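You operate a simulated robot arm through the tools that you are given. There is no shell and no other tool. Be economical: measure what you need, move in short steps, check, and stop when the job is done.

You are at the controls of a simulated two-armed robot. One attempt, no reset.

TASK
Press the small white disc into the small open tube by hand.
Fine: stand the tube in its steel ring first and at the back of the bench after. Set down upright: small open tube.

It is judged by the outcome, as a careful person would: the job done as asked, and still so three seconds after it is handed in. It fails if anything else is knocked over, pushed out of place, dropped, spilled or broken.

THE ROBOT
Two 7-joint arms with fingered hands on one trunk, on a base that drives. Base frame: it is fixed to the floor where the robot stands at the start and does not move with it; the origin is under the middle of the robot, x ahead of it, y to its left, z up; the surface under the hand at the start is at about z = 850. Units: mm, degrees, N and s.
The left shoulder is at the start at [70, 142, 1139], the right one opposite. With the tool pointing down near the work surface each hand reaches from about 420 to 800 mm from the robot's upright axis, wherever it stands, measured 20 degrees to its own side. Places, roughly: back of the cuff bench [900, -500, 800]. Payload 3.6 kg a hand.
The tool frame of a hand sits at the grasp point between the pads (the TCP): z along the fingers, y along the line on which they close. The tips reach 25 mm beyond it. The gripper opens to 88 mm. The gripper's body begins 29 mm behind the TCP. The gripper is a hand of 5 fingers: y runs from the thumb to the fingers, the wrist lies at [-13, -97, -162] in the tool frame, and closing takes about 1.5 s.
Orientation is told as [roll, pitch, yaw] about the base's x, y, z axes, in that order, counted from this pose: with the fingers straight down and the wrist toward the robot, the tool's x, y and z point along [0, 1, 0], [1, 0, 0] and [0, 0, -1] of the base frame.

THE INTERFACE
- The arms move only by the tool step_arm. It takes "left_series", "right_series" or both (then of equal length, played together; a hand with none holds still); each is one flat list of numbers, 6 for each row, row after row: the turn, a rotation vector about the base's x, y, z in degrees, then the shift along the base's x, y, z in cm. In form: [wx, wy, wz, dx, dy, dz, wx, wy, wz, dx, dy, dz, ...]. A call has 1 to 20 rows; each row shifts and turns the commanded pose from where the row before left it. "left_jaw" and "right_jaw" are, for a hand that has rows, the opening, from 0 (shut) to 1 (fully open), set as the call begins (left out, the last holds). A row lasts 0.2 s, in which the tool goes at most 50 mm and 8.6 degrees; a call with a longer step from one row to the next is refused whole, and so is a gripper value outside its range. A pose out of reach is approached as far as the arm can. The call stops where the force on the tool passes 40 N (or 10 N more than at its start, if that is more) or the arm is blocked; 0.2 s more then pass. Each finger travels about 72 mm/s and halts on what it meets, pressing with about 31 N; the grip force reading is that of the motor and also rises with nothing between the fingers. The clock runs only during rows and for 0.2 s after the last one: add rows that do not move to give the fingers time. It gives the time, the measured TCP pose, the force on the tool (base axes), the opening and the grip force at its end, in the units of the frame above (readings bear some noise), with the torque about the TCP (base axes, N m) and any sound that the robot's microphone picked up.
- Cameras (640 x 400 px; columns grow to the right, rows downward): "scene" is now at [141, -18.1, 1372.3]; the picture's right is [-0.19, -0.98, 0.00], its down [-0.53, 0.10, -0.84] and it looks along [0.83, -0.16, -0.54] (base axes); focal length 215 px, centre (320, 200). "left" rides on the left gripper at [-59, -79, -105] in its tool frame; the picture's right is [-0.73, -0.32, 0.61], its down [0.62, -0.68, 0.38] and it looks along [0.29, 0.66, 0.70] (tool axes); focal length 234 px, centre (320, 200). "right" rides on the right gripper at [59, -79, -105] in its tool frame; the picture's right is [-0.73, 0.32, -0.61], its down [-0.62, -0.68, 0.38] and it looks along [-0.29, 0.66, 0.70] (tool axes); focal length 234 px, centre (320, 200). There is no depth. A picture from a camera that has moved, and an enlarged one, comes with that camera's place and axes in the base frame and with its lens.
- capture(camera): a new picture of that camera. No time passes.
- raise_lower(by): slides the trunk up (or, below 0, down) by that many mm; the arms and the scene camera ride with it, the base frame stays. It gives what a move gives, with no picture.
- drive_base(legs): drives the robot by 1 to 6 legs, each [ahead, left, turn to the left] in mm, mm and degrees, along the robot's own axes; the way and the turn of a leg run together, so that a leg with both is an arc; at most 1500 mm and 180 degrees a leg. The arms and the cameras ride along, it lands a little off, and it stops where it bumps. It gives what a move gives.
- move_fingers(index, middle, ring, little, thumb_bend, thumb_turn, hand): sets how far each is bent, from 0 (flat) to 100 (curled in); at 30 the hand is open as for a grip, at 70 the pads meet at the TCP. One left out holds its place. A second passes; each finger stops where it meets its share of the squeeze, and holds until it gets a number again. A gripper value or a shape takes the hand back. It gives what a move gives, with no picture; readings hold the bend of each and the force on index, middle, ring, little, thumb and palm. thumb_turn goes from beside the hand (0) to across from the fingers (100), as for a grip.
- grasp_type(shape, hand): the hand has 5 fingers and takes this shape, open, in about a second: jaw (thumb against the fingers, like two jaws); tri (thumb and two fingers); tip (a fingertip pinch); poke (one finger out to press); point (the index stretched); flat (the hand flat); cup (the hand cupped); fist (a fist). The gripper value then closes the fingers along that shape, each until it touches; the sizes above hold for jaw. It gives what a move gives, with no picture.
- turn_head(pan, tilt): turns the head with the scene camera to pan (to the left, within 86 degrees either way) and tilt (down, from -29 to 69), counted from straight ahead of the robot. It gives what a move gives.
- zoom(camera, box): a new picture of the part [left, top, right, bottom] of that camera's present view, enlarged. No time passes.
- sign_off(): hands the job in; it is judged then, once.

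Go step by step. Nothing tells you exact positions but the pictures and the camera data: compare them with the known pose of the tool, close in by small moves and look again before you grip or let go. The budget is 120 turns and 100 pictures, counting those below and the enlarged ones. Unless the task says otherwise, let go and move clear before handing in, and close with one line.

The tools are called after "Request:" as a command line: name --argument value ..., lists and objects as JSON in quotes. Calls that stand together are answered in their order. step_arm: Moves the arms, as the interface text tells. Its arguments: {"type":"object","properties":{"left_series":{"type":"array"},"left_jaw":{"type":"number"},"right_series":{"type":"array"},"right_jaw":{"type":"number"}},"required":[]} The other tools are called the same way: raise_lower (by) slides the trunk up or down; grasp_type (shape, hand) gives the hand a shape; move_fingers (index, middle, ring, little, thumb_bend, thumb_turn, hand) moves the fingers one by one; drive_base (legs) drives the base; turn_head (pan, tilt) turns the head that bears the scene camera; capture (camera) takes a picture; zoom (camera, box) takes an enlarged picture of a part of a camera's view; sign_off () hands the job in.

At the start:

```text
t: 0.0
left_eef_pos: [536.0, 183.6, 1192.0]
left_tool_rot: [0.0, 0.0, 0.0]
left_contact_force: [-0.2, -0.3, 0.3]
left_ft_torque: [-0.01, 0.03, 0.0]
left_opening: 87.7
left_finger_force: 0.0
left_shape: jaw
left_bend: [30.0, 30.0, 30.0, 30.0, 30.0, 98.0]
left_finger forces: [0.0, 0.1, 0.0, 0.1, 0.0, 0.1]
right_eef_pos: [421.9, -186.3, 1244.2]
right_tool_rot: [0.0, 0.1, 0.0]
right_contact_force: [0.0, 0.5, -0.2]
right_ft_torque: [-0.02, 0.0, -0.02]
right_opening: 87.7
right_finger_force: 0.1
right_shape: jaw
right_bend: [30.0, 30.0, 30.0, 30.0, 30.0, 98.0]
right_finger forces: [0.0, 0.0, 0.0, 0.0, 0.0, 0.0]
trunk travel left (down, up): [-675.0, 265.0]
robot x, y, heading: [0.5, -3.5, 0.0]
head pan, tilt: [-10.9, 32.3]
```

scene: 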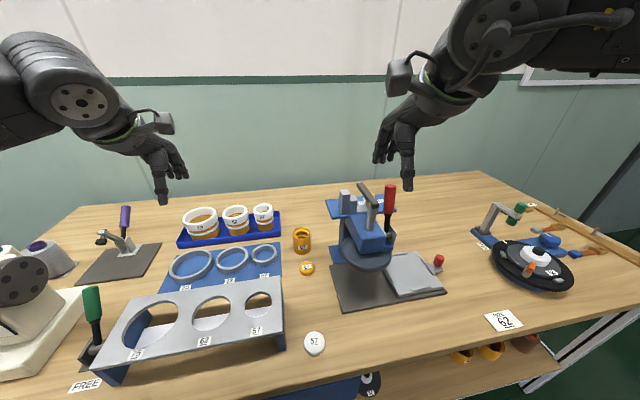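
right: 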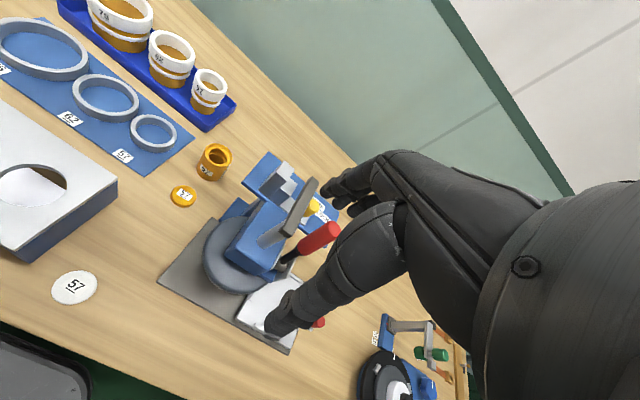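
left: 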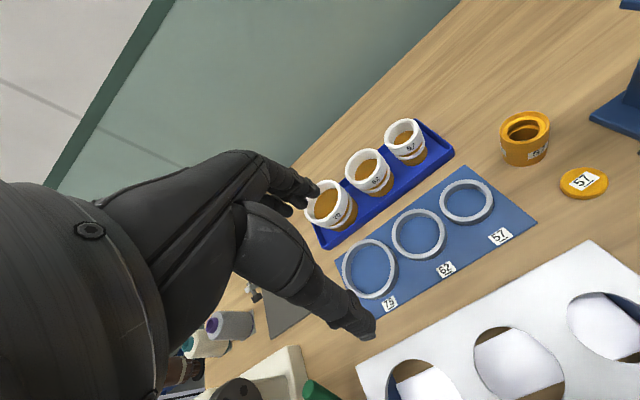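

I see a tray with three open tubes, three steel rings on a blue mat, a white disc "57" near the front edge, and an orange cup and lid. I'll zoom in to identify them and locate them accurately.

Request:
zoom --camera "scene" --box '[160, 190, 340, 302]'

Request:
zoom --camera "scene" --box '[220, 280, 380, 380]'

Request:
zoom --camera "scene" --box '[320, 170, 580, 332]'

```text
3.56 times, centred on (250, 246) of scene
camera zoom: at [141.0, -18.1, 1372.3], right [-0.19, -0.98, 0.0], down [-0.53, 0.1, -0.84], along [0.83, -0.16, -0.54], focal length 765 px, centre (569, 36)
```

zoom: 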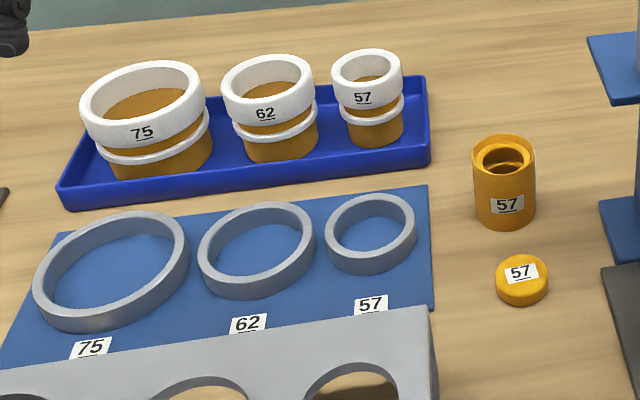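

```text
4.00 times, centred on (300, 330) of scene
camera zoom: at [141.0, -18.1, 1372.3], right [-0.19, -0.98, 0.0], down [-0.53, 0.1, -0.84], along [0.83, -0.16, -0.54], focal length 861 px, centre (400, -320)
```

zoom: 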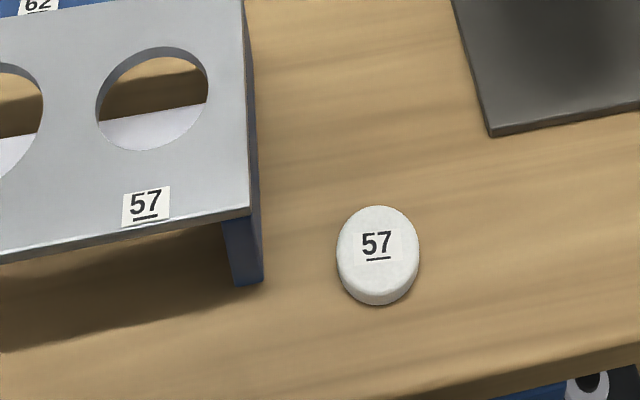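

```text
2.46 times, centred on (450, 251) of scene
camera zoom: at [141.0, -18.1, 1372.3], right [-0.19, -0.98, 0.0], down [-0.53, 0.1, -0.84], along [0.83, -0.16, -0.54], focal length 530 px, centre (0, 74)
```

zoom: 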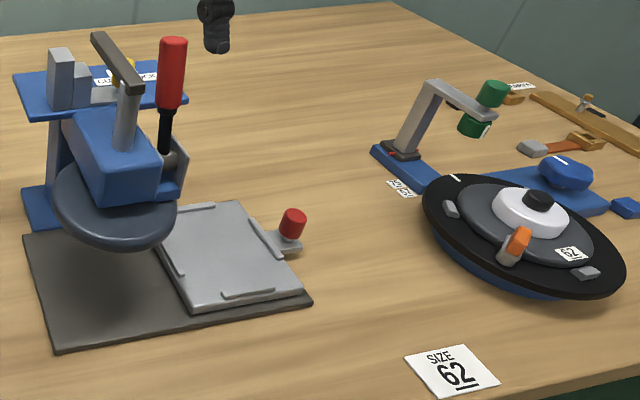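

The candidates are the small tray tube "57", the orange cup "57", and steel ring "57". I'll look more closely at them through the wrist cameras.

Request:
zoom --camera "left" --box '[340, 90, 500, 190]'

Request:
zoom --camera "left" --box '[460, 90, 620, 210]'

Request:
zoom --camera "right" --box '[100, 50, 260, 150]'

Request:
zoom --camera "right" --box '[140, 130, 260, 205]'

```text
4.00 times, centred on (420, 140) of left
camera zoom: at [457.8, 125.7, 1296.3], right [-0.32, -0.73, -0.61], down [-0.68, 0.62, -0.38], along [0.66, 0.29, -0.7], focal length 937 px, centre (-80, 440)
```

zoom: 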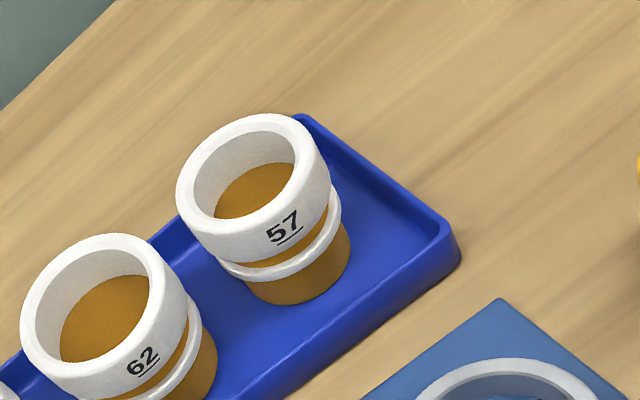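

```text
3.33 times, centred on (540, 150) of left
camera zoom: at [457.8, 125.7, 1296.3], right [-0.32, -0.73, -0.61], down [-0.68, 0.62, -0.38], along [0.66, 0.29, -0.7], focal length 781 px, centre (-413, 367)
```

zoom: 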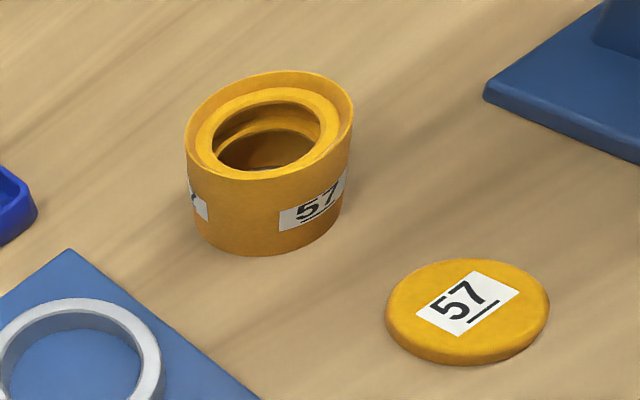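

```text
4.00 times, centred on (180, 100) of right
camera zoom: at [342.5, -127.3, 1350.3], right [0.32, -0.73, 0.61], down [-0.68, -0.62, -0.38], along [0.66, -0.29, -0.7], focal length 937 px, centre (880, 600)
```

zoom: 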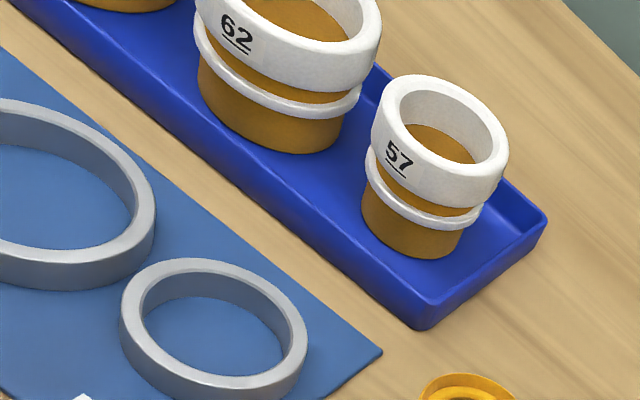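

```text
5.33 times, centred on (200, 168) of right
camera zoom: at [342.5, -127.3, 1350.3], right [0.32, -0.73, 0.61], down [-0.68, -0.62, -0.38], along [0.66, -0.29, -0.7], focal length 1249 px, centre (960, 373)
```

zoom: 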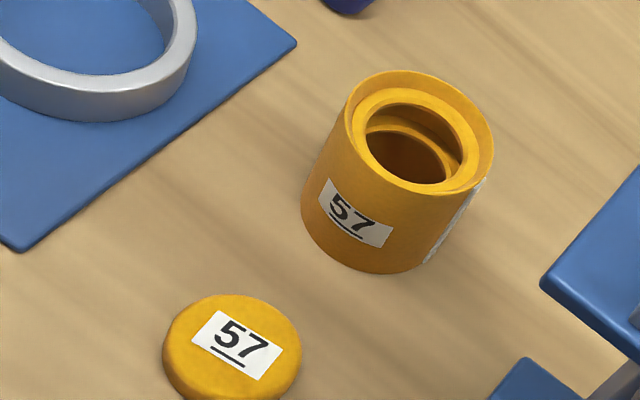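

The orange 57 piece is clearly open right through, with a step at its mouth. The tray pieces may have solid cores. I'll look around the rest of the bench before deciding.

Request:
turn_head --pan 35 --tilt 40

Request:
capture --camera "scene"

Request:
turn_head --pan -45 --tilt 45

Request:
capture --camera "scene"

Request:
turn_head --pan 0 --tilt 65

Request:
capture --camera "scene"

```text
t: 1.1
left_eef_pos: [536.1, 183.6, 1193.1]
left_tool_rot: [0.0, 0.0, 0.0]
left_contact_force: [0.3, 0.0, 0.0]
left_ft_torque: [0.0, 0.0, -0.01]
left_opening: 87.7
left_finger_force: 0.0
left_shape: jaw
left_bend: [30.0, 30.0, 30.0, 30.0, 30.0, 98.0]
left_finger forces: [0.0, 0.0, 0.0, 0.1, 0.0, 0.0]
right_eef_pos: [420.4, -185.9, 1244.9]
right_tool_rot: [0.1, 0.1, 0.0]
right_contact_force: [0.1, 0.3, 0.0]
right_ft_torque: [-0.01, 0.0, -0.01]
right_opening: 87.7
right_finger_force: 0.1
right_shape: jaw
right_bend: [30.0, 30.0, 30.0, 30.0, 30.0, 98.0]
right_finger forces: [0.1, 0.0, 0.0, 0.0, 0.1, 0.1]
trunk travel left (down, up): [-675.0, 265.0]
robot x, y, heading: [1.0, 3.0, 0.1]
head pan, tilt: [35.0, 40.0]
```

```text
89 pictures are left
camera scene: at [122.9, 47.4, 1360.6], right [0.57, -0.82, 0.0], down [-0.53, -0.37, -0.77], along [0.63, 0.44, -0.64], focal length 215 px, centre (320, 200)
```

scene: 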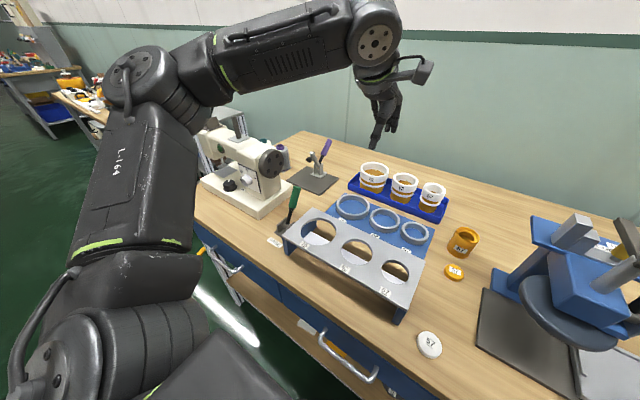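

```text
t: 2.7
left_eef_pos: [536.9, 184.4, 1192.4]
left_tool_rot: [0.1, 0.1, 0.1]
left_contact_force: [0.5, -0.1, -1.0]
left_ft_torque: [0.01, 0.01, 0.01]
left_opening: 87.7
left_finger_force: 0.0
left_shape: jaw
left_bend: [30.0, 30.0, 30.0, 30.0, 30.0, 98.0]
left_finger forces: [0.0, 0.0, 0.0, 0.1, 0.0, 0.0]
right_eef_pos: [421.1, -185.8, 1245.4]
right_tool_rot: [-0.1, -0.1, -0.1]
right_contact_force: [1.3, 0.4, 0.2]
right_ft_torque: [0.03, -0.03, -0.01]
right_opening: 87.8
right_finger_force: 0.1
right_shape: jaw
right_bend: [30.0, 30.0, 30.0, 30.0, 30.0, 98.0]
right_finger forces: [0.0, 0.0, 0.0, 0.0, 0.1, 0.0]
trunk travel left (down, up): [-675.0, 265.0]
robot x, y, heading: [3.3, -1.1, 0.1]
head pan, tilt: [-45.0, 45.0]
```

```text
88 pictures are left
camera scene: at [110.7, -58.7, 1353.4], right [-0.71, -0.71, 0.0], down [-0.5, 0.5, -0.71], along [0.5, -0.5, -0.71], focal length 215 px, centre (320, 200)
```

scene: 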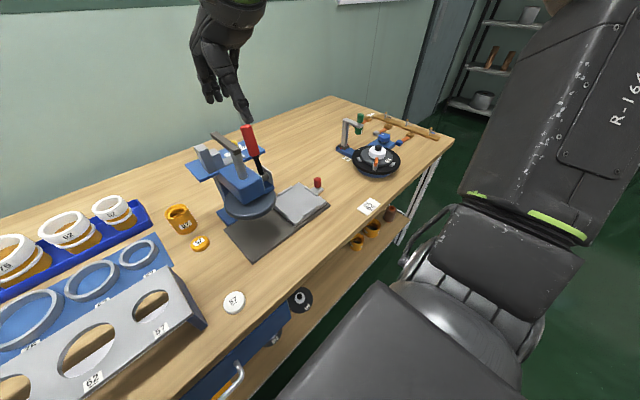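

```text
t: 3.8
left_eef_pos: [536.7, 183.7, 1191.5]
left_tool_rot: [0.0, 0.0, 0.1]
left_contact_force: [0.0, -0.8, 0.2]
left_ft_torque: [-0.03, -0.01, -0.02]
left_opening: 87.7
left_finger_force: 0.1
left_shape: jaw
left_bend: [30.0, 30.0, 30.0, 30.0, 30.0, 98.0]
left_finger forces: [0.0, 0.0, 0.0, 0.0, 0.0, 0.1]
right_eef_pos: [422.3, -186.3, 1244.8]
right_tool_rot: [0.0, -0.1, -0.1]
right_contact_force: [-0.3, -0.5, 0.3]
right_ft_torque: [-0.01, 0.04, 0.03]
right_opening: 87.4
right_finger_force: 0.0
right_shape: jaw
right_bend: [30.0, 30.0, 30.0, 30.0, 30.0, 98.0]
right_finger forces: [0.0, 0.0, 0.1, 0.0, 0.0, 0.1]
trunk travel left (down, up): [-675.0, 265.0]
robot x, y, heading: [-1.5, 2.3, 0.2]
head pan, tilt: [0.0, 65.0]
```

```text
87 pictures are left
camera scene: at [113.9, -1.4, 1328.4], right [0.0, -1.0, 0.0], down [-0.91, 0.0, -0.42], along [0.42, 0.0, -0.91], focal length 215 px, centre (320, 200)
```

scene: 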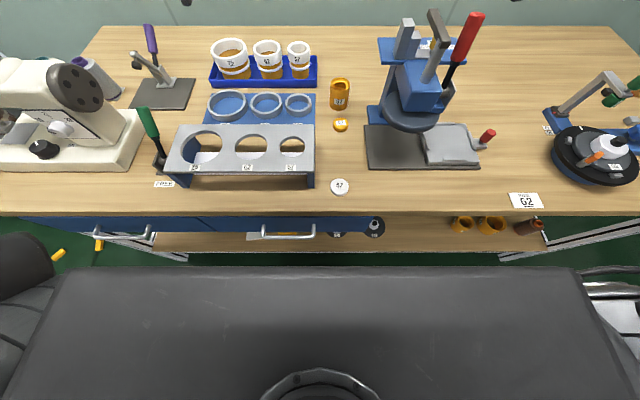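

The bench has sewing tools at the left and a press in the middle. I need to see down into the tray tube, so I'll bring the left wrist camera over it.

Request:
step_arm --left_series '[0, 6.7, 0, 3, -1, -1, 0, 6.7, 0, 3, -1, -1, 0, 6.7, 0, 3, -1, -1, 0, 6.7, 0, 3, -1, -1, 0, 6.7, 0, 3, -1, -1, 0, 6.7, 0, 3, -1, -1]'

Request:
capture --camera "left"

```text
t: 5.2
left_eef_pos: [611.1, 131.7, 1144.3]
left_tool_rot: [0.0, 28.8, 0.0]
left_contact_force: [0.5, -0.9, 0.4]
left_ft_torque: [0.01, 0.02, -0.02]
left_opening: 88.0
left_finger_force: 0.1
left_shape: jaw
left_bend: [30.0, 30.0, 30.0, 30.0, 30.0, 98.0]
left_finger forces: [0.1, 0.1, 0.1, 0.0, 0.0, 0.1]
left hand out of reach, approached as far as the arm can: row 4, 5, 6
right_eef_pos: [422.6, -187.0, 1244.3]
right_tool_rot: [0.1, 0.0, 0.0]
right_contact_force: [-0.2, 0.3, -0.1]
right_ft_torque: [-0.02, 0.01, 0.0]
right_opening: 87.9
right_finger_force: 0.1
right_shape: jaw
right_bend: [30.0, 30.0, 30.0, 30.0, 30.0, 98.0]
right_finger forces: [0.0, 0.1, 0.0, 0.0, 0.0, 0.0]
trunk travel left (down, up): [-675.0, 265.0]
robot x, y, heading: [3.3, -3.0, 0.0]
head pan, tilt: [0.0, 65.0]
```

```text
86 pictures are left
camera left: at [591.8, 74.0, 1272.7], right [-0.58, -0.73, -0.38], down [-0.78, 0.62, -0.01], along [0.24, 0.29, -0.93], focal length 234 px, centre (320, 200)
```

left: 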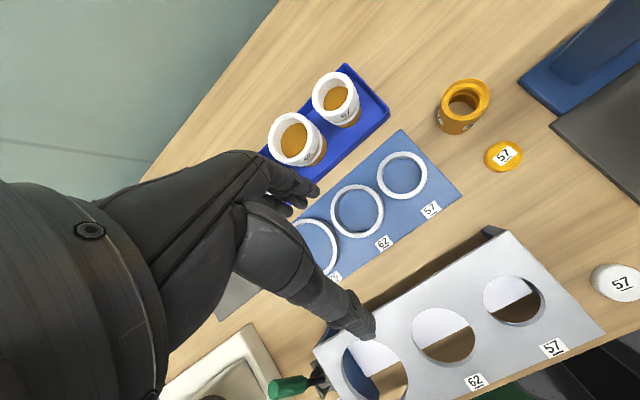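

Request:
zoom --camera "left" --box '[290, 50, 410, 125]'

Request:
zoom --camera "left" --box '[340, 60, 540, 210]'

Request:
zoom --camera "left" --box '[440, 220, 640, 345]'

```text
5.33 times, centred on (350, 88) of left
camera zoom: at [591.8, 74.0, 1272.7], right [-0.58, -0.73, -0.38], down [-0.78, 0.62, -0.01], along [0.24, 0.29, -0.93], focal length 1249 px, centre (160, 800)
```

zoom: 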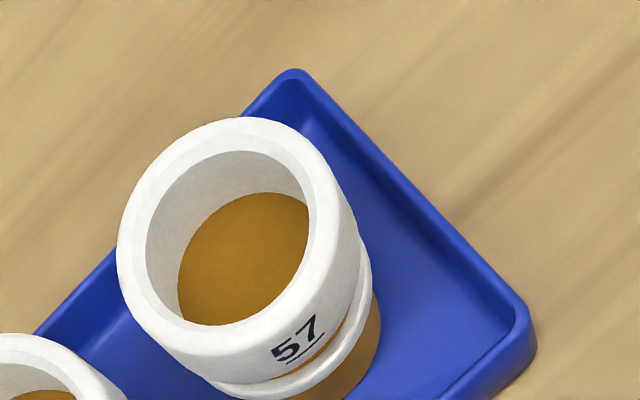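

```text
2.67 times, centred on (440, 135) of left
camera zoom: at [591.8, 74.0, 1272.7], right [-0.58, -0.73, -0.38], down [-0.78, 0.62, -0.01], along [0.24, 0.29, -0.93], focal length 624 px, centre (0, 373)
```

zoom: 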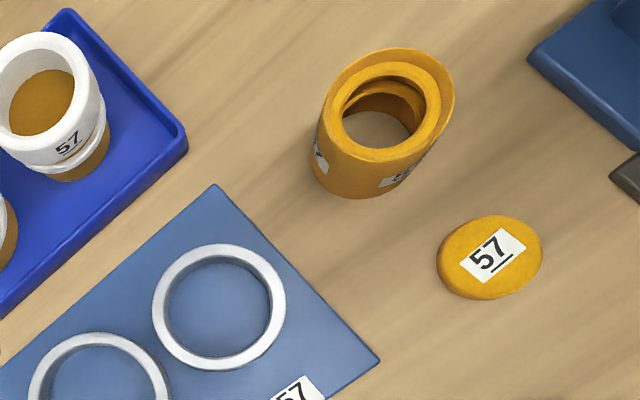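

```text
3.20 times, centred on (540, 282) of left
camera zoom: at [591.8, 74.0, 1272.7], right [-0.58, -0.73, -0.38], down [-0.78, 0.62, -0.01], along [0.24, 0.29, -0.93], focal length 749 px, centre (-384, -64)
```

zoom: 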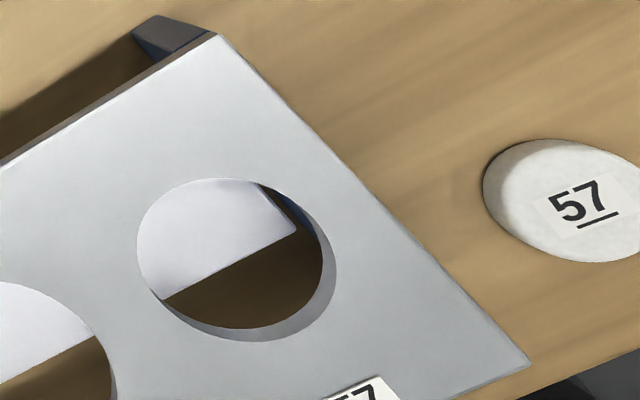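

The tray pieces have solid cores. The orange "57" piece is open right through with a stepped mouth, so that is the small open tube, at about (657, -57) with its top near z 918. Ring 57 is at about (640, 63), and the white disc is at about (367, -48). I'll bring the left hand upright again and move it over the tube.

Request:
step_arm --left_series '[0, -6.7, 0, -3, 1, 1, 0, -6.7, 0, -3, 1, 1, 0, -6.7, 0, -3, 1, 1, 0, -6.7, 0, -3, 1, 1, 0, -6.7, 0, -3, 1, 1, 0, -6.7, 0, -3, 1, 1, 0, 0, 0, 0, 0, 0]'

Request:
turn_head --pan 0 --tilt 48

Request:
capture --camera "scene"

Request:
zoom --camera "scene" --box '[240, 100, 400, 200]'

```text
t: 6.8
left_eef_pos: [430.3, 194.1, 1204.8]
left_tool_rot: [0.0, -11.5, -0.1]
left_contact_force: [0.1, 0.0, 0.0]
left_ft_torque: [0.0, 0.05, -0.04]
left_opening: 88.2
left_finger_force: 0.0
left_shape: jaw
left_bend: [30.0, 30.0, 30.0, 30.0, 30.0, 98.0]
left_finger forces: [0.0, 0.0, 0.0, 0.1, 0.0, 0.0]
right_eef_pos: [422.0, -185.8, 1245.5]
right_tool_rot: [0.0, 0.0, 0.0]
right_contact_force: [-0.1, -0.5, 0.2]
right_ft_torque: [-0.01, 0.01, -0.03]
right_opening: 87.6
right_finger_force: 0.1
right_shape: jaw
right_bend: [30.0, 30.0, 30.0, 30.0, 30.0, 98.0]
right_finger forces: [0.0, 0.1, 0.0, 0.1, 0.0, 0.1]
trunk travel left (down, up): [-675.0, 265.0]
robot x, y, heading: [1.0, -4.0, 0.1]
head pan, tilt: [0.0, 65.0]
```

```text
t: 7.6
left_eef_pos: [428.4, 193.8, 1204.9]
left_tool_rot: [-0.1, -11.5, -0.1]
left_contact_force: [0.7, 0.2, -0.3]
left_ft_torque: [-0.01, -0.03, 0.01]
left_opening: 87.8
left_finger_force: 0.1
left_shape: jaw
left_bend: [30.0, 30.0, 30.0, 30.0, 30.0, 98.0]
left_finger forces: [0.0, 0.0, 0.0, 0.0, 0.1, 0.1]
right_eef_pos: [421.9, -187.6, 1244.9]
right_tool_rot: [0.0, 0.0, 0.0]
right_contact_force: [0.5, -0.6, 0.8]
right_ft_torque: [0.0, -0.01, -0.01]
right_opening: 87.9
right_finger_force: 0.1
right_shape: jaw
right_bend: [30.0, 30.0, 30.0, 30.0, 30.0, 98.0]
right_finger forces: [0.1, 0.0, 0.1, 0.0, 0.0, 0.1]
trunk travel left (down, up): [-675.0, 265.0]
robot x, y, heading: [-0.1, -2.9, -0.3]
head pan, tilt: [0.0, 48.0]
```

```text
82 pictures are left
camera scene: at [131.8, -1.2, 1349.1], right [0.0, -1.0, 0.0], down [-0.74, 0.0, -0.67], along [0.67, 0.0, -0.74], focal length 215 px, centre (320, 200)
```

scene: 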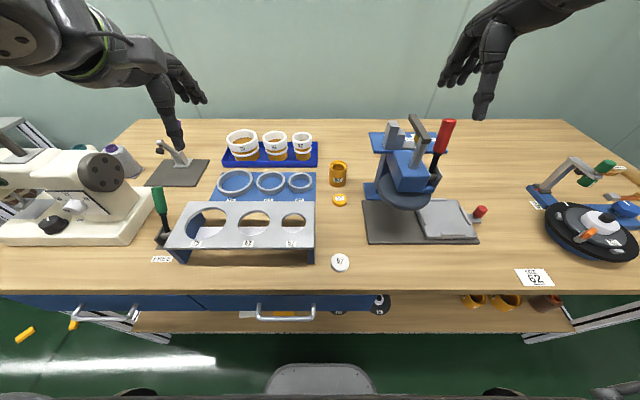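

```text
4.00 times, centred on (320, 150) of scene
camera zoom: at [131.8, -1.2, 1349.1], right [0.0, -1.0, 0.0], down [-0.74, 0.0, -0.67], along [0.67, 0.0, -0.74], focal length 861 px, centre (320, 400)
```

zoom: 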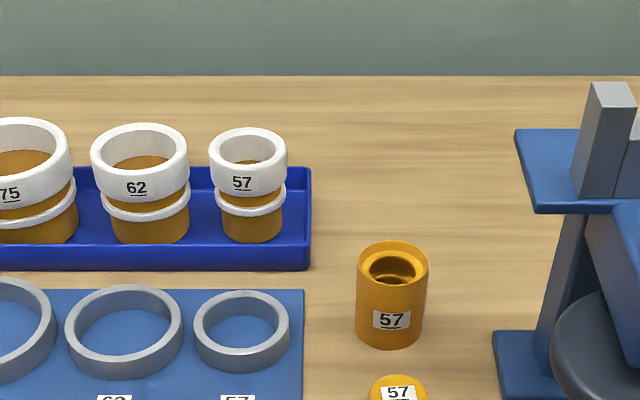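

Tube and ring estimates agree: tube at (664, -58) and about 57 mm wide, ring at (643, 63) and about 63 mm inside. I'll bring the left hand upright above the tube.

Request:
step_arm --left_series '[0, 1.15, 0, 2.35, -2.52, -1.65, 0, 1.15, 0, 2.35, -2.52, -1.65, 0, 1.15, 0, 2.35, -2.52, -1.65, 0, 1.15, 0, 2.35, -2.52, -1.65, 0, 1.15, 0, 2.35, -2.52, -1.65, 0, 1.15, 0, 2.35, -2.52, -1.65, 0, 1.15, 0, 2.35, -2.52, -1.65, 0, 1.15, 0, 2.35, -2.52, -1.65, 0, 1.15, 0, 2.35, -2.52, -1.65, 0, 1.15, 0, 2.35, -2.52, -1.65, 0, 0, 0, 0, 0, 0]' --left_jaw 1

Request:
capture --camera "left"

Request:
zoom --camera "scene" --box '[240, 80, 400, 180]'

```text
t: 10.0
left_eef_pos: [664.9, -56.4, 1039.0]
left_tool_rot: [-0.1, 0.2, -0.1]
left_contact_force: [-0.6, 0.7, -0.6]
left_ft_torque: [-0.04, 0.01, 0.01]
left_opening: 87.9
left_finger_force: 0.2
left_shape: jaw
left_bend: [30.0, 30.0, 30.0, 30.0, 30.0, 98.0]
left_finger forces: [0.0, 0.0, 0.0, 0.0, 0.0, 0.0]
right_eef_pos: [422.2, -185.1, 1245.7]
right_tool_rot: [0.0, -0.1, -0.1]
right_contact_force: [0.3, -0.3, -0.5]
right_ft_torque: [-0.02, -0.01, 0.02]
right_opening: 87.9
right_finger_force: 0.1
right_shape: jaw
right_bend: [30.0, 30.0, 30.0, 30.0, 30.0, 98.0]
right_finger forces: [0.0, 0.0, 0.1, 0.1, 0.1, 0.0]
trunk travel left (down, up): [-675.0, 265.0]
robot x, y, heading: [-0.4, 2.6, 0.1]
head pan, tilt: [0.0, 48.0]
```

```text
80 pictures are left
camera left: at [585.3, -115.2, 1142.2], right [-0.32, -0.73, -0.61], down [-0.68, 0.62, -0.38], along [0.66, 0.29, -0.7], focal length 234 px, centre (320, 200)
```

left: 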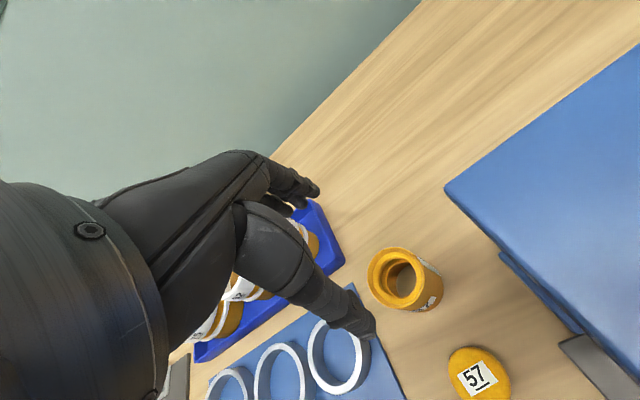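

```text
4.00 times, centred on (320, 130) of scene
camera zoom: at [131.5, -0.3, 1349.2], right [0.0, -1.0, 0.0], down [-0.74, 0.0, -0.67], along [0.67, 0.0, -0.74], focal length 861 px, centre (320, 480)
```

zoom: 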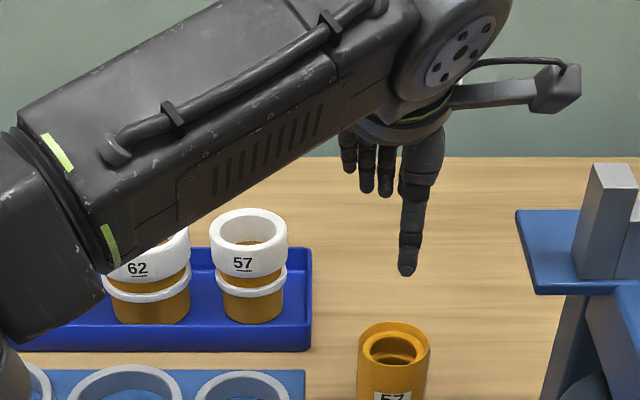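

The left hand's camera would hit the press's blue shelf (edge at y ≈ -126, z ≈ 1050) if I went down like this. I'll yaw the hand -40° so the camera and wrist swing to the left, away from the press.

Request:
step_arm --left_series '[0, 0, -8, 0, 0, 0, 0, 0, -8, 0, 0, 0, 0, 0, -8, 0, 0, 0, 0, 0, -8, 0, 0, 0, 0, 0, -8, 0, 0, 0, 0, 0, 0, 0, 0, 0]'

Request:
capture --camera "left"

Request:
zoom --camera "scene" --box '[240, 80, 400, 180]'

```text
t: 11.4
left_eef_pos: [664.0, -57.8, 1039.9]
left_tool_rot: [0.0, 0.0, -40.1]
left_contact_force: [0.5, -0.3, 0.7]
left_ft_torque: [0.05, 0.03, -0.03]
left_opening: 87.5
left_finger_force: 0.0
left_shape: jaw
left_bend: [30.0, 30.0, 30.0, 30.0, 30.0, 98.0]
left_finger forces: [0.1, 0.0, 0.0, 0.1, 0.1, 0.0]
right_eef_pos: [422.1, -185.3, 1245.5]
right_tool_rot: [0.0, 0.0, -0.1]
right_contact_force: [0.4, 0.1, -0.2]
right_ft_torque: [-0.01, 0.02, 0.02]
right_opening: 87.5
right_finger_force: 0.1
right_shape: jaw
right_bend: [30.0, 30.0, 30.0, 30.0, 30.0, 98.0]
right_finger forces: [0.0, 0.0, 0.0, 0.0, 0.1, 0.0]
trunk travel left (down, up): [-675.0, 265.0]
robot x, y, heading: [-0.4, 2.3, 0.1]
head pan, tilt: [0.0, 48.0]
```

```text
78 pictures are left
camera left: at [566.4, -51.8, 1143.1], right [-0.72, -0.35, -0.61], down [-0.12, 0.92, -0.38], along [0.69, -0.2, -0.7], focal length 234 px, centre (320, 200)
```

left: 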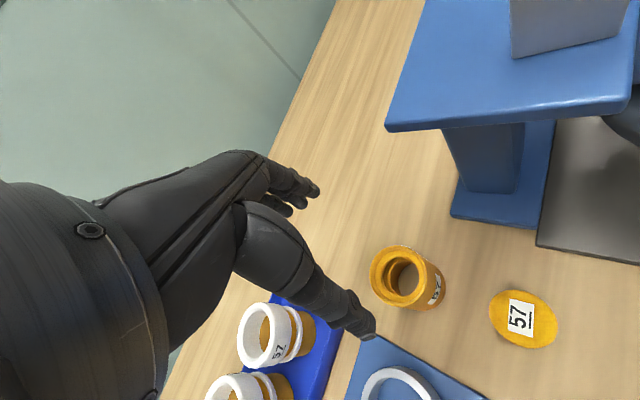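

```text
4.00 times, centred on (320, 130) of scene
camera zoom: at [132.0, -1.5, 1349.2], right [0.0, -1.0, 0.0], down [-0.74, 0.0, -0.67], along [0.67, 0.0, -0.74], focal length 861 px, centre (320, 480)
```

zoom: 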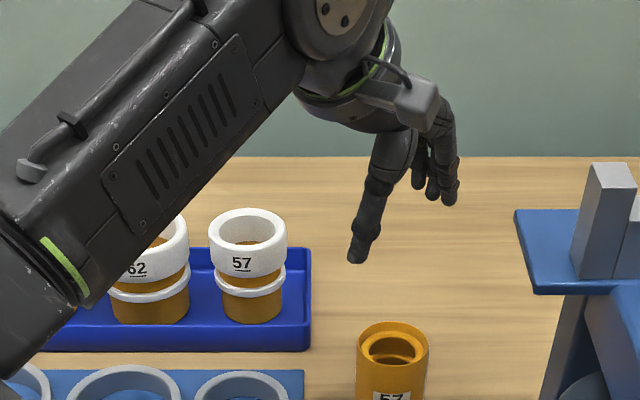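

The camera is now clear of the press. I'll drop to just above the tube rim, shifting to x ≈ 658, and check the alignment.

Request:
step_arm --left_series '[0, 0, 0, -0.3, 0, -2, 0, 0, 0, -0.3, 0, -2, 0, 0, 0, 0, 0, -2, 0, 0, 0, 0, 0, -1.5, 0, 0, 0, 0, 0, 0]'

Request:
capture --camera "left"

Request:
zoom --camera "scene" --box '[240, 80, 400, 180]'

```text
t: 12.6
left_eef_pos: [657.8, -57.7, 964.6]
left_tool_rot: [0.0, 0.1, -40.1]
left_contact_force: [0.0, 0.9, 0.1]
left_ft_torque: [0.02, 0.02, 0.03]
left_opening: 88.1
left_finger_force: 0.1
left_shape: jaw
left_bend: [30.0, 30.0, 30.0, 30.0, 30.0, 98.0]
left_finger forces: [0.0, 0.0, 0.0, 0.0, 0.1, 0.1]
right_eef_pos: [421.2, -185.5, 1245.2]
right_tool_rot: [0.0, 0.1, 0.0]
right_contact_force: [-0.6, -0.1, 0.0]
right_ft_torque: [-0.01, 0.0, -0.02]
right_opening: 88.1
right_finger_force: 0.1
right_shape: jaw
right_bend: [30.0, 30.0, 30.0, 30.0, 30.0, 98.0]
right_finger forces: [0.1, 0.0, 0.0, 0.1, 0.0, 0.0]
trunk travel left (down, up): [-675.0, 265.0]
robot x, y, heading: [0.3, -1.8, 0.0]
head pan, tilt: [0.0, 48.0]
```

```text
76 pictures are left
camera left: at [559.4, -51.5, 1068.2], right [-0.71, -0.35, -0.61], down [-0.12, 0.92, -0.38], along [0.69, -0.2, -0.7], focal length 234 px, centre (320, 200)
```

left: 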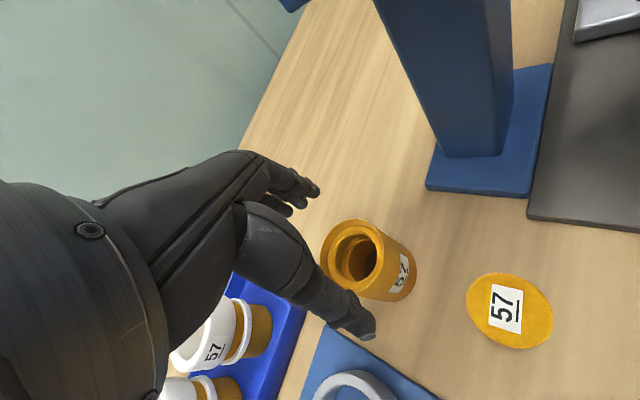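

```text
4.00 times, centred on (320, 130) of scene
camera zoom: at [131.9, -1.4, 1349.2], right [0.0, -1.0, 0.0], down [-0.74, 0.0, -0.67], along [0.67, 0.0, -0.74], focal length 861 px, centre (320, 480)
```

zoom: 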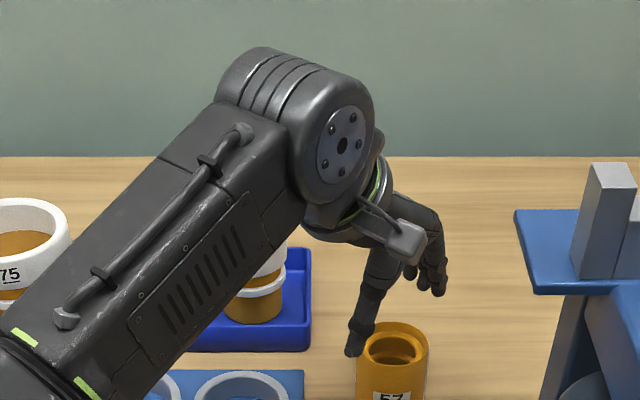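

Request:
capture --camera "scene"

Request:
capture --camera "right"

```text
74 pictures are left
camera scene: at [131.9, -1.4, 1349.2], right [0.0, -1.0, 0.0], down [-0.74, 0.0, -0.67], along [0.67, 0.0, -0.74], focal length 215 px, centre (320, 200)
```

scene: 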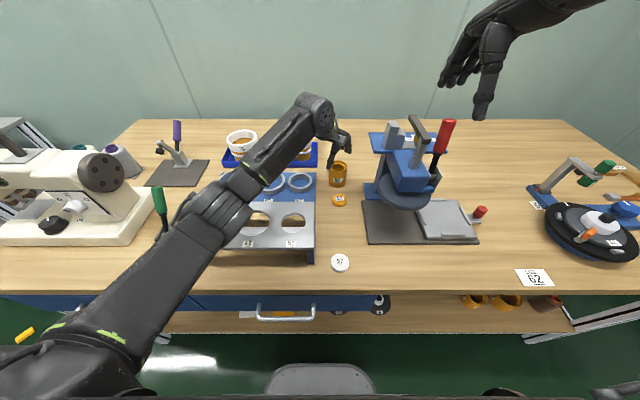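

```text
73 pictures are left
camera right: at [342.4, -127.4, 1350.3], right [0.32, -0.73, 0.61], down [-0.68, -0.62, -0.38], along [0.66, -0.29, -0.7], focal length 234 px, centre (320, 200)
```

right: 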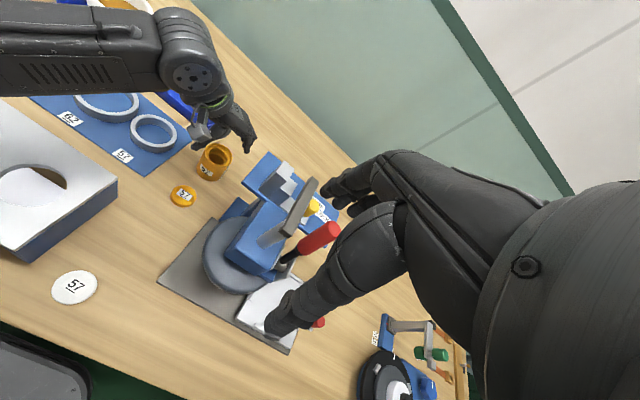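

The elbow stays above the bench fixtures. I'll descend around the tube to z ≈ 903 and then close gently.

Request:
step_arm --left_series '[0, 0, 0, -0.2, 0.1, -2, 0, 0, 0, 0, 0, -2, 0, 0, 0, 0, 0, -2.1, 0, 0, 0, 0, 0, 0]'

Request:
capture --camera "left"

Request:
zoom --camera "scene" --box '[180, 90, 420, 240]'

```text
t: 13.6
left_eef_pos: [657.6, -56.0, 902.9]
left_tool_rot: [0.0, 0.0, -40.0]
left_contact_force: [0.4, 0.1, 0.7]
left_ft_torque: [-0.02, 0.03, -0.01]
left_opening: 87.7
left_finger_force: 0.0
left_shape: jaw
left_bend: [30.0, 30.0, 30.0, 30.0, 30.0, 98.0]
left_finger forces: [0.1, 0.0, 0.1, 0.1, 0.0, 0.0]
right_eef_pos: [421.1, -185.9, 1245.1]
right_tool_rot: [0.0, 0.0, 0.0]
right_contact_force: [0.4, -0.2, 0.1]
right_ft_torque: [0.02, 0.01, 0.01]
right_opening: 87.5
right_finger_force: 0.1
right_shape: jaw
right_bend: [30.0, 30.0, 30.0, 30.0, 30.0, 98.0]
right_finger forces: [0.0, 0.0, 0.0, 0.0, 0.1, 0.0]
trunk travel left (down, up): [-675.0, 265.0]
robot x, y, heading: [-2.5, 0.1, 0.1]
head pan, tilt: [0.0, 48.0]
```

```text
72 pictures are left
camera left: at [559.5, -51.1, 1007.0], right [-0.72, -0.35, -0.61], down [-0.12, 0.92, -0.38], along [0.69, -0.2, -0.7], focal length 234 px, centre (320, 200)
```

left: 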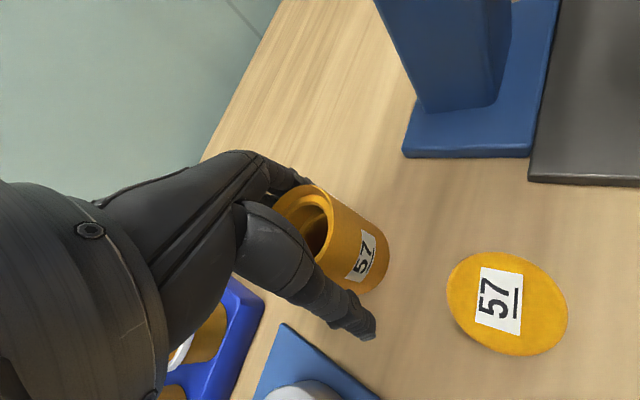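

```text
2.67 times, centred on (300, 165) of scene
camera zoom: at [131.9, -1.3, 1349.2], right [0.0, -1.0, 0.0], down [-0.74, 0.0, -0.67], along [0.67, 0.0, -0.74], focal length 574 px, centre (373, 293)
```

zoom: 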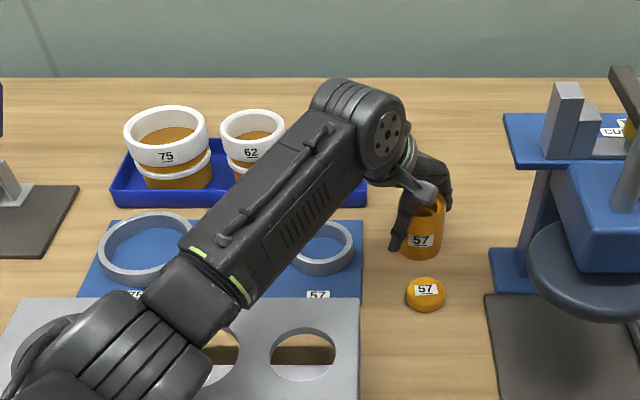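

The tube is between thumb and fingers. I'll close on it.

Request:
step_arm --left_series '[0, 0, 0, 0, 0, 0, 0, 0, 0, 0, 0, 0, 0, 0, 0, 0, 0, 0, 0, 0, 0, 0, 0, 0, 0, 0, 0, 0, 0, 0, 0, 0, 0, 0, 0, 0]' --left_jaw 0.3

Request:
capture --camera "left"

```text
t: 15.0
left_eef_pos: [658.5, -57.1, 903.9]
left_tool_rot: [-0.1, 0.1, -40.2]
left_contact_force: [-0.7, 0.1, -0.3]
left_ft_torque: [-0.02, 0.02, -0.01]
left_opening: 48.6
left_finger_force: 30.7
left_shape: jaw
left_bend: [74.0, 42.0, 46.0, 43.0, 68.0, 100.0]
left_finger forces: [15.1, 9.1, 2.4, 0.0, 27.2, 0.1]
right_eef_pos: [422.6, -186.2, 1244.6]
right_tool_rot: [0.0, 0.0, 0.0]
right_contact_force: [-0.4, 0.7, -0.1]
right_ft_torque: [0.02, -0.05, 0.0]
right_opening: 87.5
right_finger_force: 0.0
right_shape: jaw
right_bend: [30.0, 30.0, 30.0, 30.0, 30.0, 98.0]
right_finger forces: [0.0, 0.0, 0.0, 0.0, 0.0, 0.0]
trunk travel left (down, up): [-675.0, 265.0]
robot x, y, heading: [2.4, -1.5, -0.0]
head pan, tilt: [0.0, 48.0]
```

```text
70 pictures are left
camera left: at [559.7, -51.2, 1007.3], right [-0.72, -0.35, -0.61], down [-0.12, 0.92, -0.38], along [0.69, -0.2, -0.7], focal length 234 px, centre (320, 200)
```

left: 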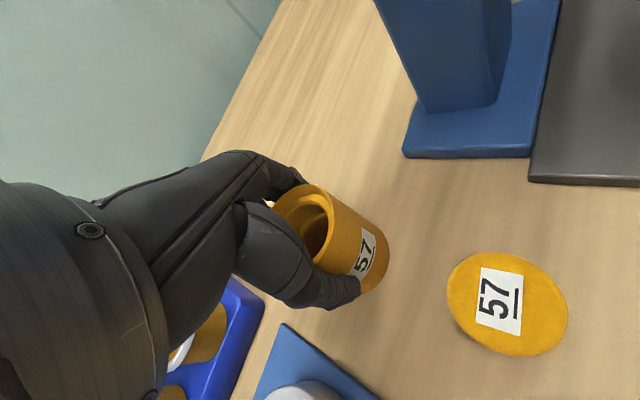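

The tube is gripped between thumb and index/middle. I'll lift it 50 mm and check that it hangs straight.

Request:
step_arm --left_series '[0, 0, 0, 0, 0, 1, 0, 0, 0, 0, 0, 2, 0, 0, 0, 0, 0, 2, 0, 0, 0, 0, 0, 0, 0, 0, 0, 0, 0, 0]'

Request:
capture --camera "left"

Request:
zoom --camera "scene" --box '[240, 100, 400, 200]'

Request:
zoom --camera "right" --box '[120, 60, 280, 210]'

```text
t: 16.2
left_eef_pos: [656.7, -57.1, 953.5]
left_tool_rot: [0.0, 0.1, -40.0]
left_contact_force: [0.3, 0.0, 0.0]
left_ft_torque: [-0.01, 0.0, -0.01]
left_opening: 48.1
left_finger_force: 31.1
left_shape: jaw
left_bend: [74.0, 42.0, 46.0, 43.0, 68.0, 100.0]
left_finger forces: [15.1, 9.2, 2.6, 0.1, 27.3, 0.1]
right_eef_pos: [421.5, -185.2, 1244.6]
right_tool_rot: [-0.1, 0.0, -0.1]
right_contact_force: [-0.2, 0.3, 0.0]
right_ft_torque: [0.02, 0.02, -0.02]
right_opening: 87.7
right_finger_force: 0.1
right_shape: jaw
right_bend: [30.0, 30.0, 30.0, 30.0, 30.0, 98.0]
right_finger forces: [0.1, 0.1, 0.0, 0.0, 0.1, 0.0]
trunk travel left (down, up): [-675.0, 265.0]
robot x, y, heading: [-2.0, 1.0, -0.1]
head pan, tilt: [0.0, 48.0]
```

```text
69 pictures are left
camera left: at [558.6, -51.8, 1056.9], right [-0.72, -0.35, -0.61], down [-0.12, 0.92, -0.38], along [0.69, -0.2, -0.7], focal length 234 px, centre (320, 200)
```

left: 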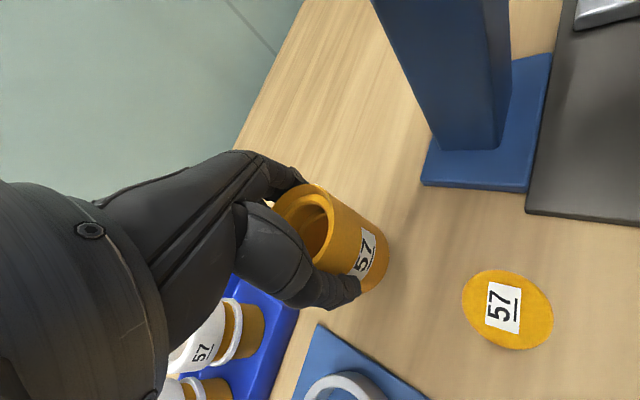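

```text
4.00 times, centred on (320, 150) of scene
camera zoom: at [132.1, -1.4, 1349.2], right [0.0, -1.0, 0.0], down [-0.74, 0.0, -0.67], along [0.67, 0.0, -0.74], focal length 861 px, centre (320, 400)
```

zoom: 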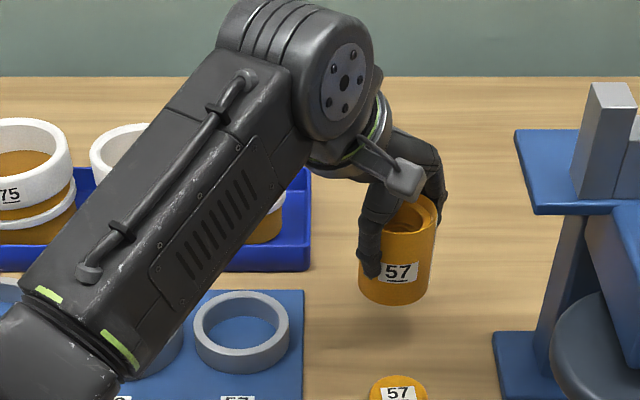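

```text
2.67 times, centred on (200, 135) of right
camera zoom: at [342.6, -127.4, 1350.2], right [0.32, -0.73, 0.61], down [-0.68, -0.62, -0.38], along [0.66, -0.29, -0.7], focal length 624 px, centre (640, 373)
```

zoom: 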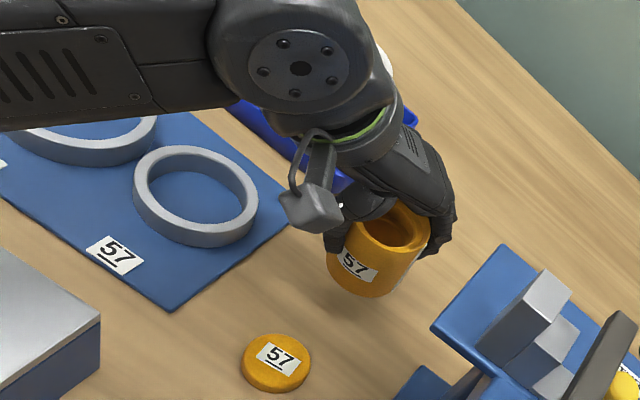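

The tube hangs upright. The ring lies about (-17, +121) mm from the tube's present position by two independent estimates. I'll carry it there at this height.

Request:
step_arm --left_series '[0, 0, 0, 0, 2, 0.5, 0, 0, 0, -0.3, 2, 0, 0, 0, 0, -0.4, 2, 0, 0, 0, 0, -0.4, 2, 0, 0, 0, 0, -0.3, 2, 0, 0, 0, 0, -0.3, 2.1, 0, 0, 0, 0, 0, 0, 0]'

Request:
capture --camera "left"

Request:
zoom --camera "scene" --box '[220, 110, 380, 210]'

Request:
zoom --camera "right" --box '[60, 50, 220, 200]'

```text
t: 17.8
left_eef_pos: [640.0, 63.5, 959.0]
left_tool_rot: [0.0, 0.1, -40.1]
left_contact_force: [-0.3, 0.0, -1.0]
left_ft_torque: [0.0, 0.0, 0.0]
left_opening: 48.2
left_finger_force: 31.2
left_shape: jaw
left_bend: [73.0, 42.0, 46.0, 43.0, 68.0, 100.0]
left_finger forces: [15.4, 9.2, 2.6, 0.0, 27.3, 0.1]
right_eef_pos: [422.6, -185.8, 1244.5]
right_tool_rot: [0.0, 0.1, 0.0]
right_contact_force: [-0.3, 0.1, -0.1]
right_ft_torque: [-0.01, -0.01, 0.02]
right_opening: 87.6
right_finger_force: 0.0
right_shape: jaw
right_bend: [30.0, 30.0, 30.0, 30.0, 30.0, 98.0]
right_finger forces: [0.0, 0.0, 0.1, 0.0, 0.0, 0.0]
trunk travel left (down, up): [-675.0, 265.0]
robot x, y, heading: [-2.3, 0.8, 0.0]
head pan, tilt: [0.0, 48.0]
```

```text
66 pictures are left
camera left: at [541.8, 69.4, 1062.2], right [-0.72, -0.35, -0.61], down [-0.12, 0.92, -0.38], along [0.69, -0.2, -0.7], focal length 234 px, centre (320, 200)
```

left: 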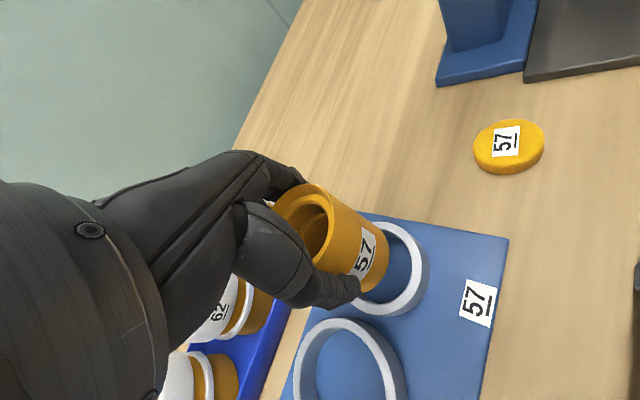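

```text
4.00 times, centred on (300, 160) of scene
camera zoom: at [132.2, -1.8, 1349.2], right [0.0, -1.0, 0.0], down [-0.74, 0.0, -0.67], along [0.67, 0.0, -0.74], focal length 861 px, centre (400, 360)
```

zoom: 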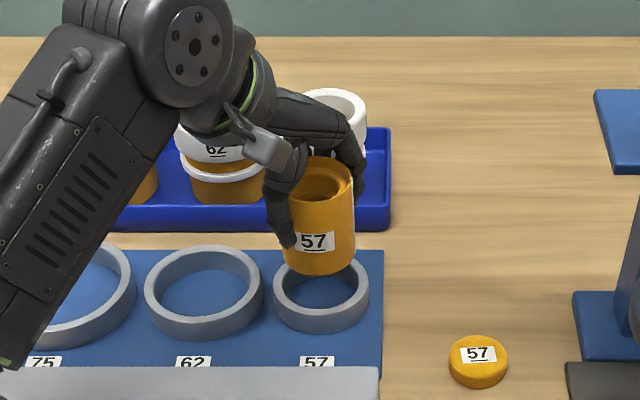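

```text
2.67 times, centred on (140, 125) of right
camera zoom: at [342.7, -127.8, 1350.2], right [0.32, -0.73, 0.61], down [-0.68, -0.62, -0.38], along [0.66, -0.29, -0.7], focal length 624 px, centre (800, 400)
```

zoom: 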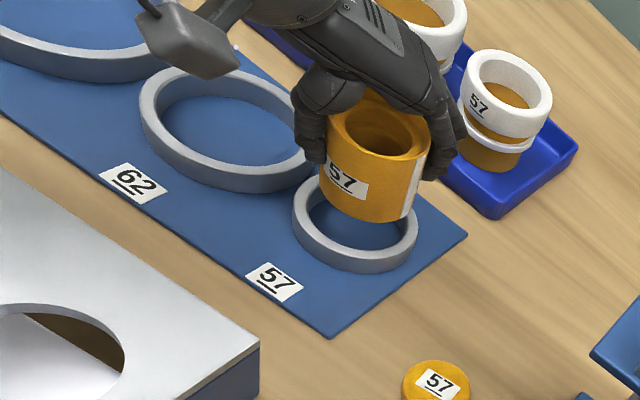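

Nearly aligned. I'll shift slightly left and drop to just above the ring to judge the fit with less parallax.

Request:
step_arm --left_series '[0, 0, 0, 0.1, 0.2, -1.3, 0, 0, 0, 0, 0.1, -1.2, 0, 0, 0, 0, 0, 0]'

Request:
zoom --camera "left" --box '[260, 170, 460, 330]'

Request:
zoom --camera "scene" --box '[260, 140, 340, 190]'

Request:
zoom --camera "right" --box '[100, 80, 200, 160]'

```text
t: 18.6
left_eef_pos: [641.3, 66.6, 933.2]
left_tool_rot: [0.0, 0.1, -40.1]
left_contact_force: [-0.6, 0.2, -1.2]
left_ft_torque: [-0.03, 0.0, -0.01]
left_opening: 48.4
left_finger_force: 31.1
left_shape: jaw
left_bend: [73.0, 42.0, 46.0, 43.0, 68.0, 100.0]
left_finger forces: [15.5, 9.2, 2.6, 0.0, 27.4, 0.1]
right_eef_pos: [420.1, -185.4, 1245.0]
right_tool_rot: [0.0, 0.0, 0.0]
right_contact_force: [-0.2, -0.6, -0.1]
right_ft_torque: [0.02, -0.02, -0.03]
right_opening: 87.8
right_finger_force: 0.0
right_shape: jaw
right_bend: [30.0, 30.0, 30.0, 30.0, 30.0, 98.0]
right_finger forces: [0.0, 0.0, 0.0, 0.0, 0.0, 0.0]
trunk travel left (down, up): [-675.0, 265.0]
robot x, y, heading: [2.5, -4.4, -0.1]
head pan, tilt: [0.0, 48.0]
```

```text
2.50 times, centred on (360, 250) of left
camera zoom: at [543.4, 73.5, 1036.9], right [-0.71, -0.35, -0.61], down [-0.12, 0.92, -0.38], along [0.69, -0.2, -0.7], focal length 585 px, centre (220, 75)
```

zoom: 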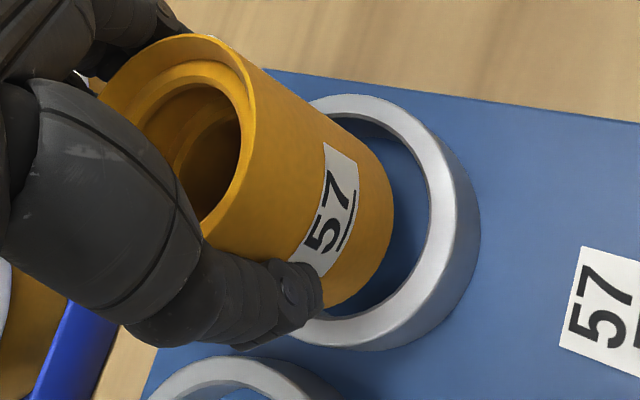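

```text
8.00 times, centred on (300, 165) of scene
camera zoom: at [132.0, -1.3, 1349.2], right [0.0, -1.0, 0.0], down [-0.74, 0.0, -0.67], along [0.67, 0.0, -0.74], focal length 1722 px, centre (480, 480)
```

zoom: 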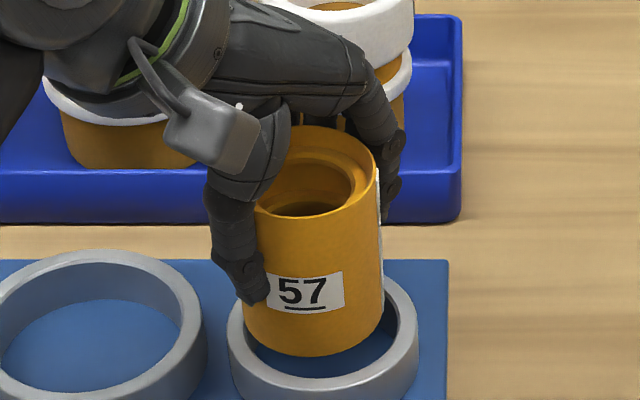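

```text
5.00 times, centred on (150, 120) of right
camera zoom: at [342.5, -127.4, 1350.3], right [0.32, -0.73, 0.61], down [-0.68, -0.62, -0.38], along [0.66, -0.29, -0.7], focal length 1171 px, centre (1170, 600)
```

zoom: 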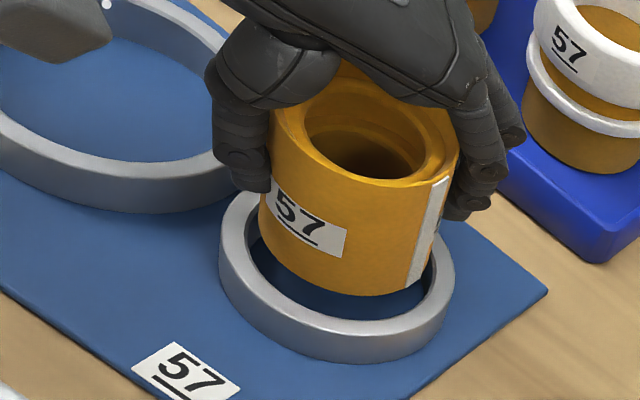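

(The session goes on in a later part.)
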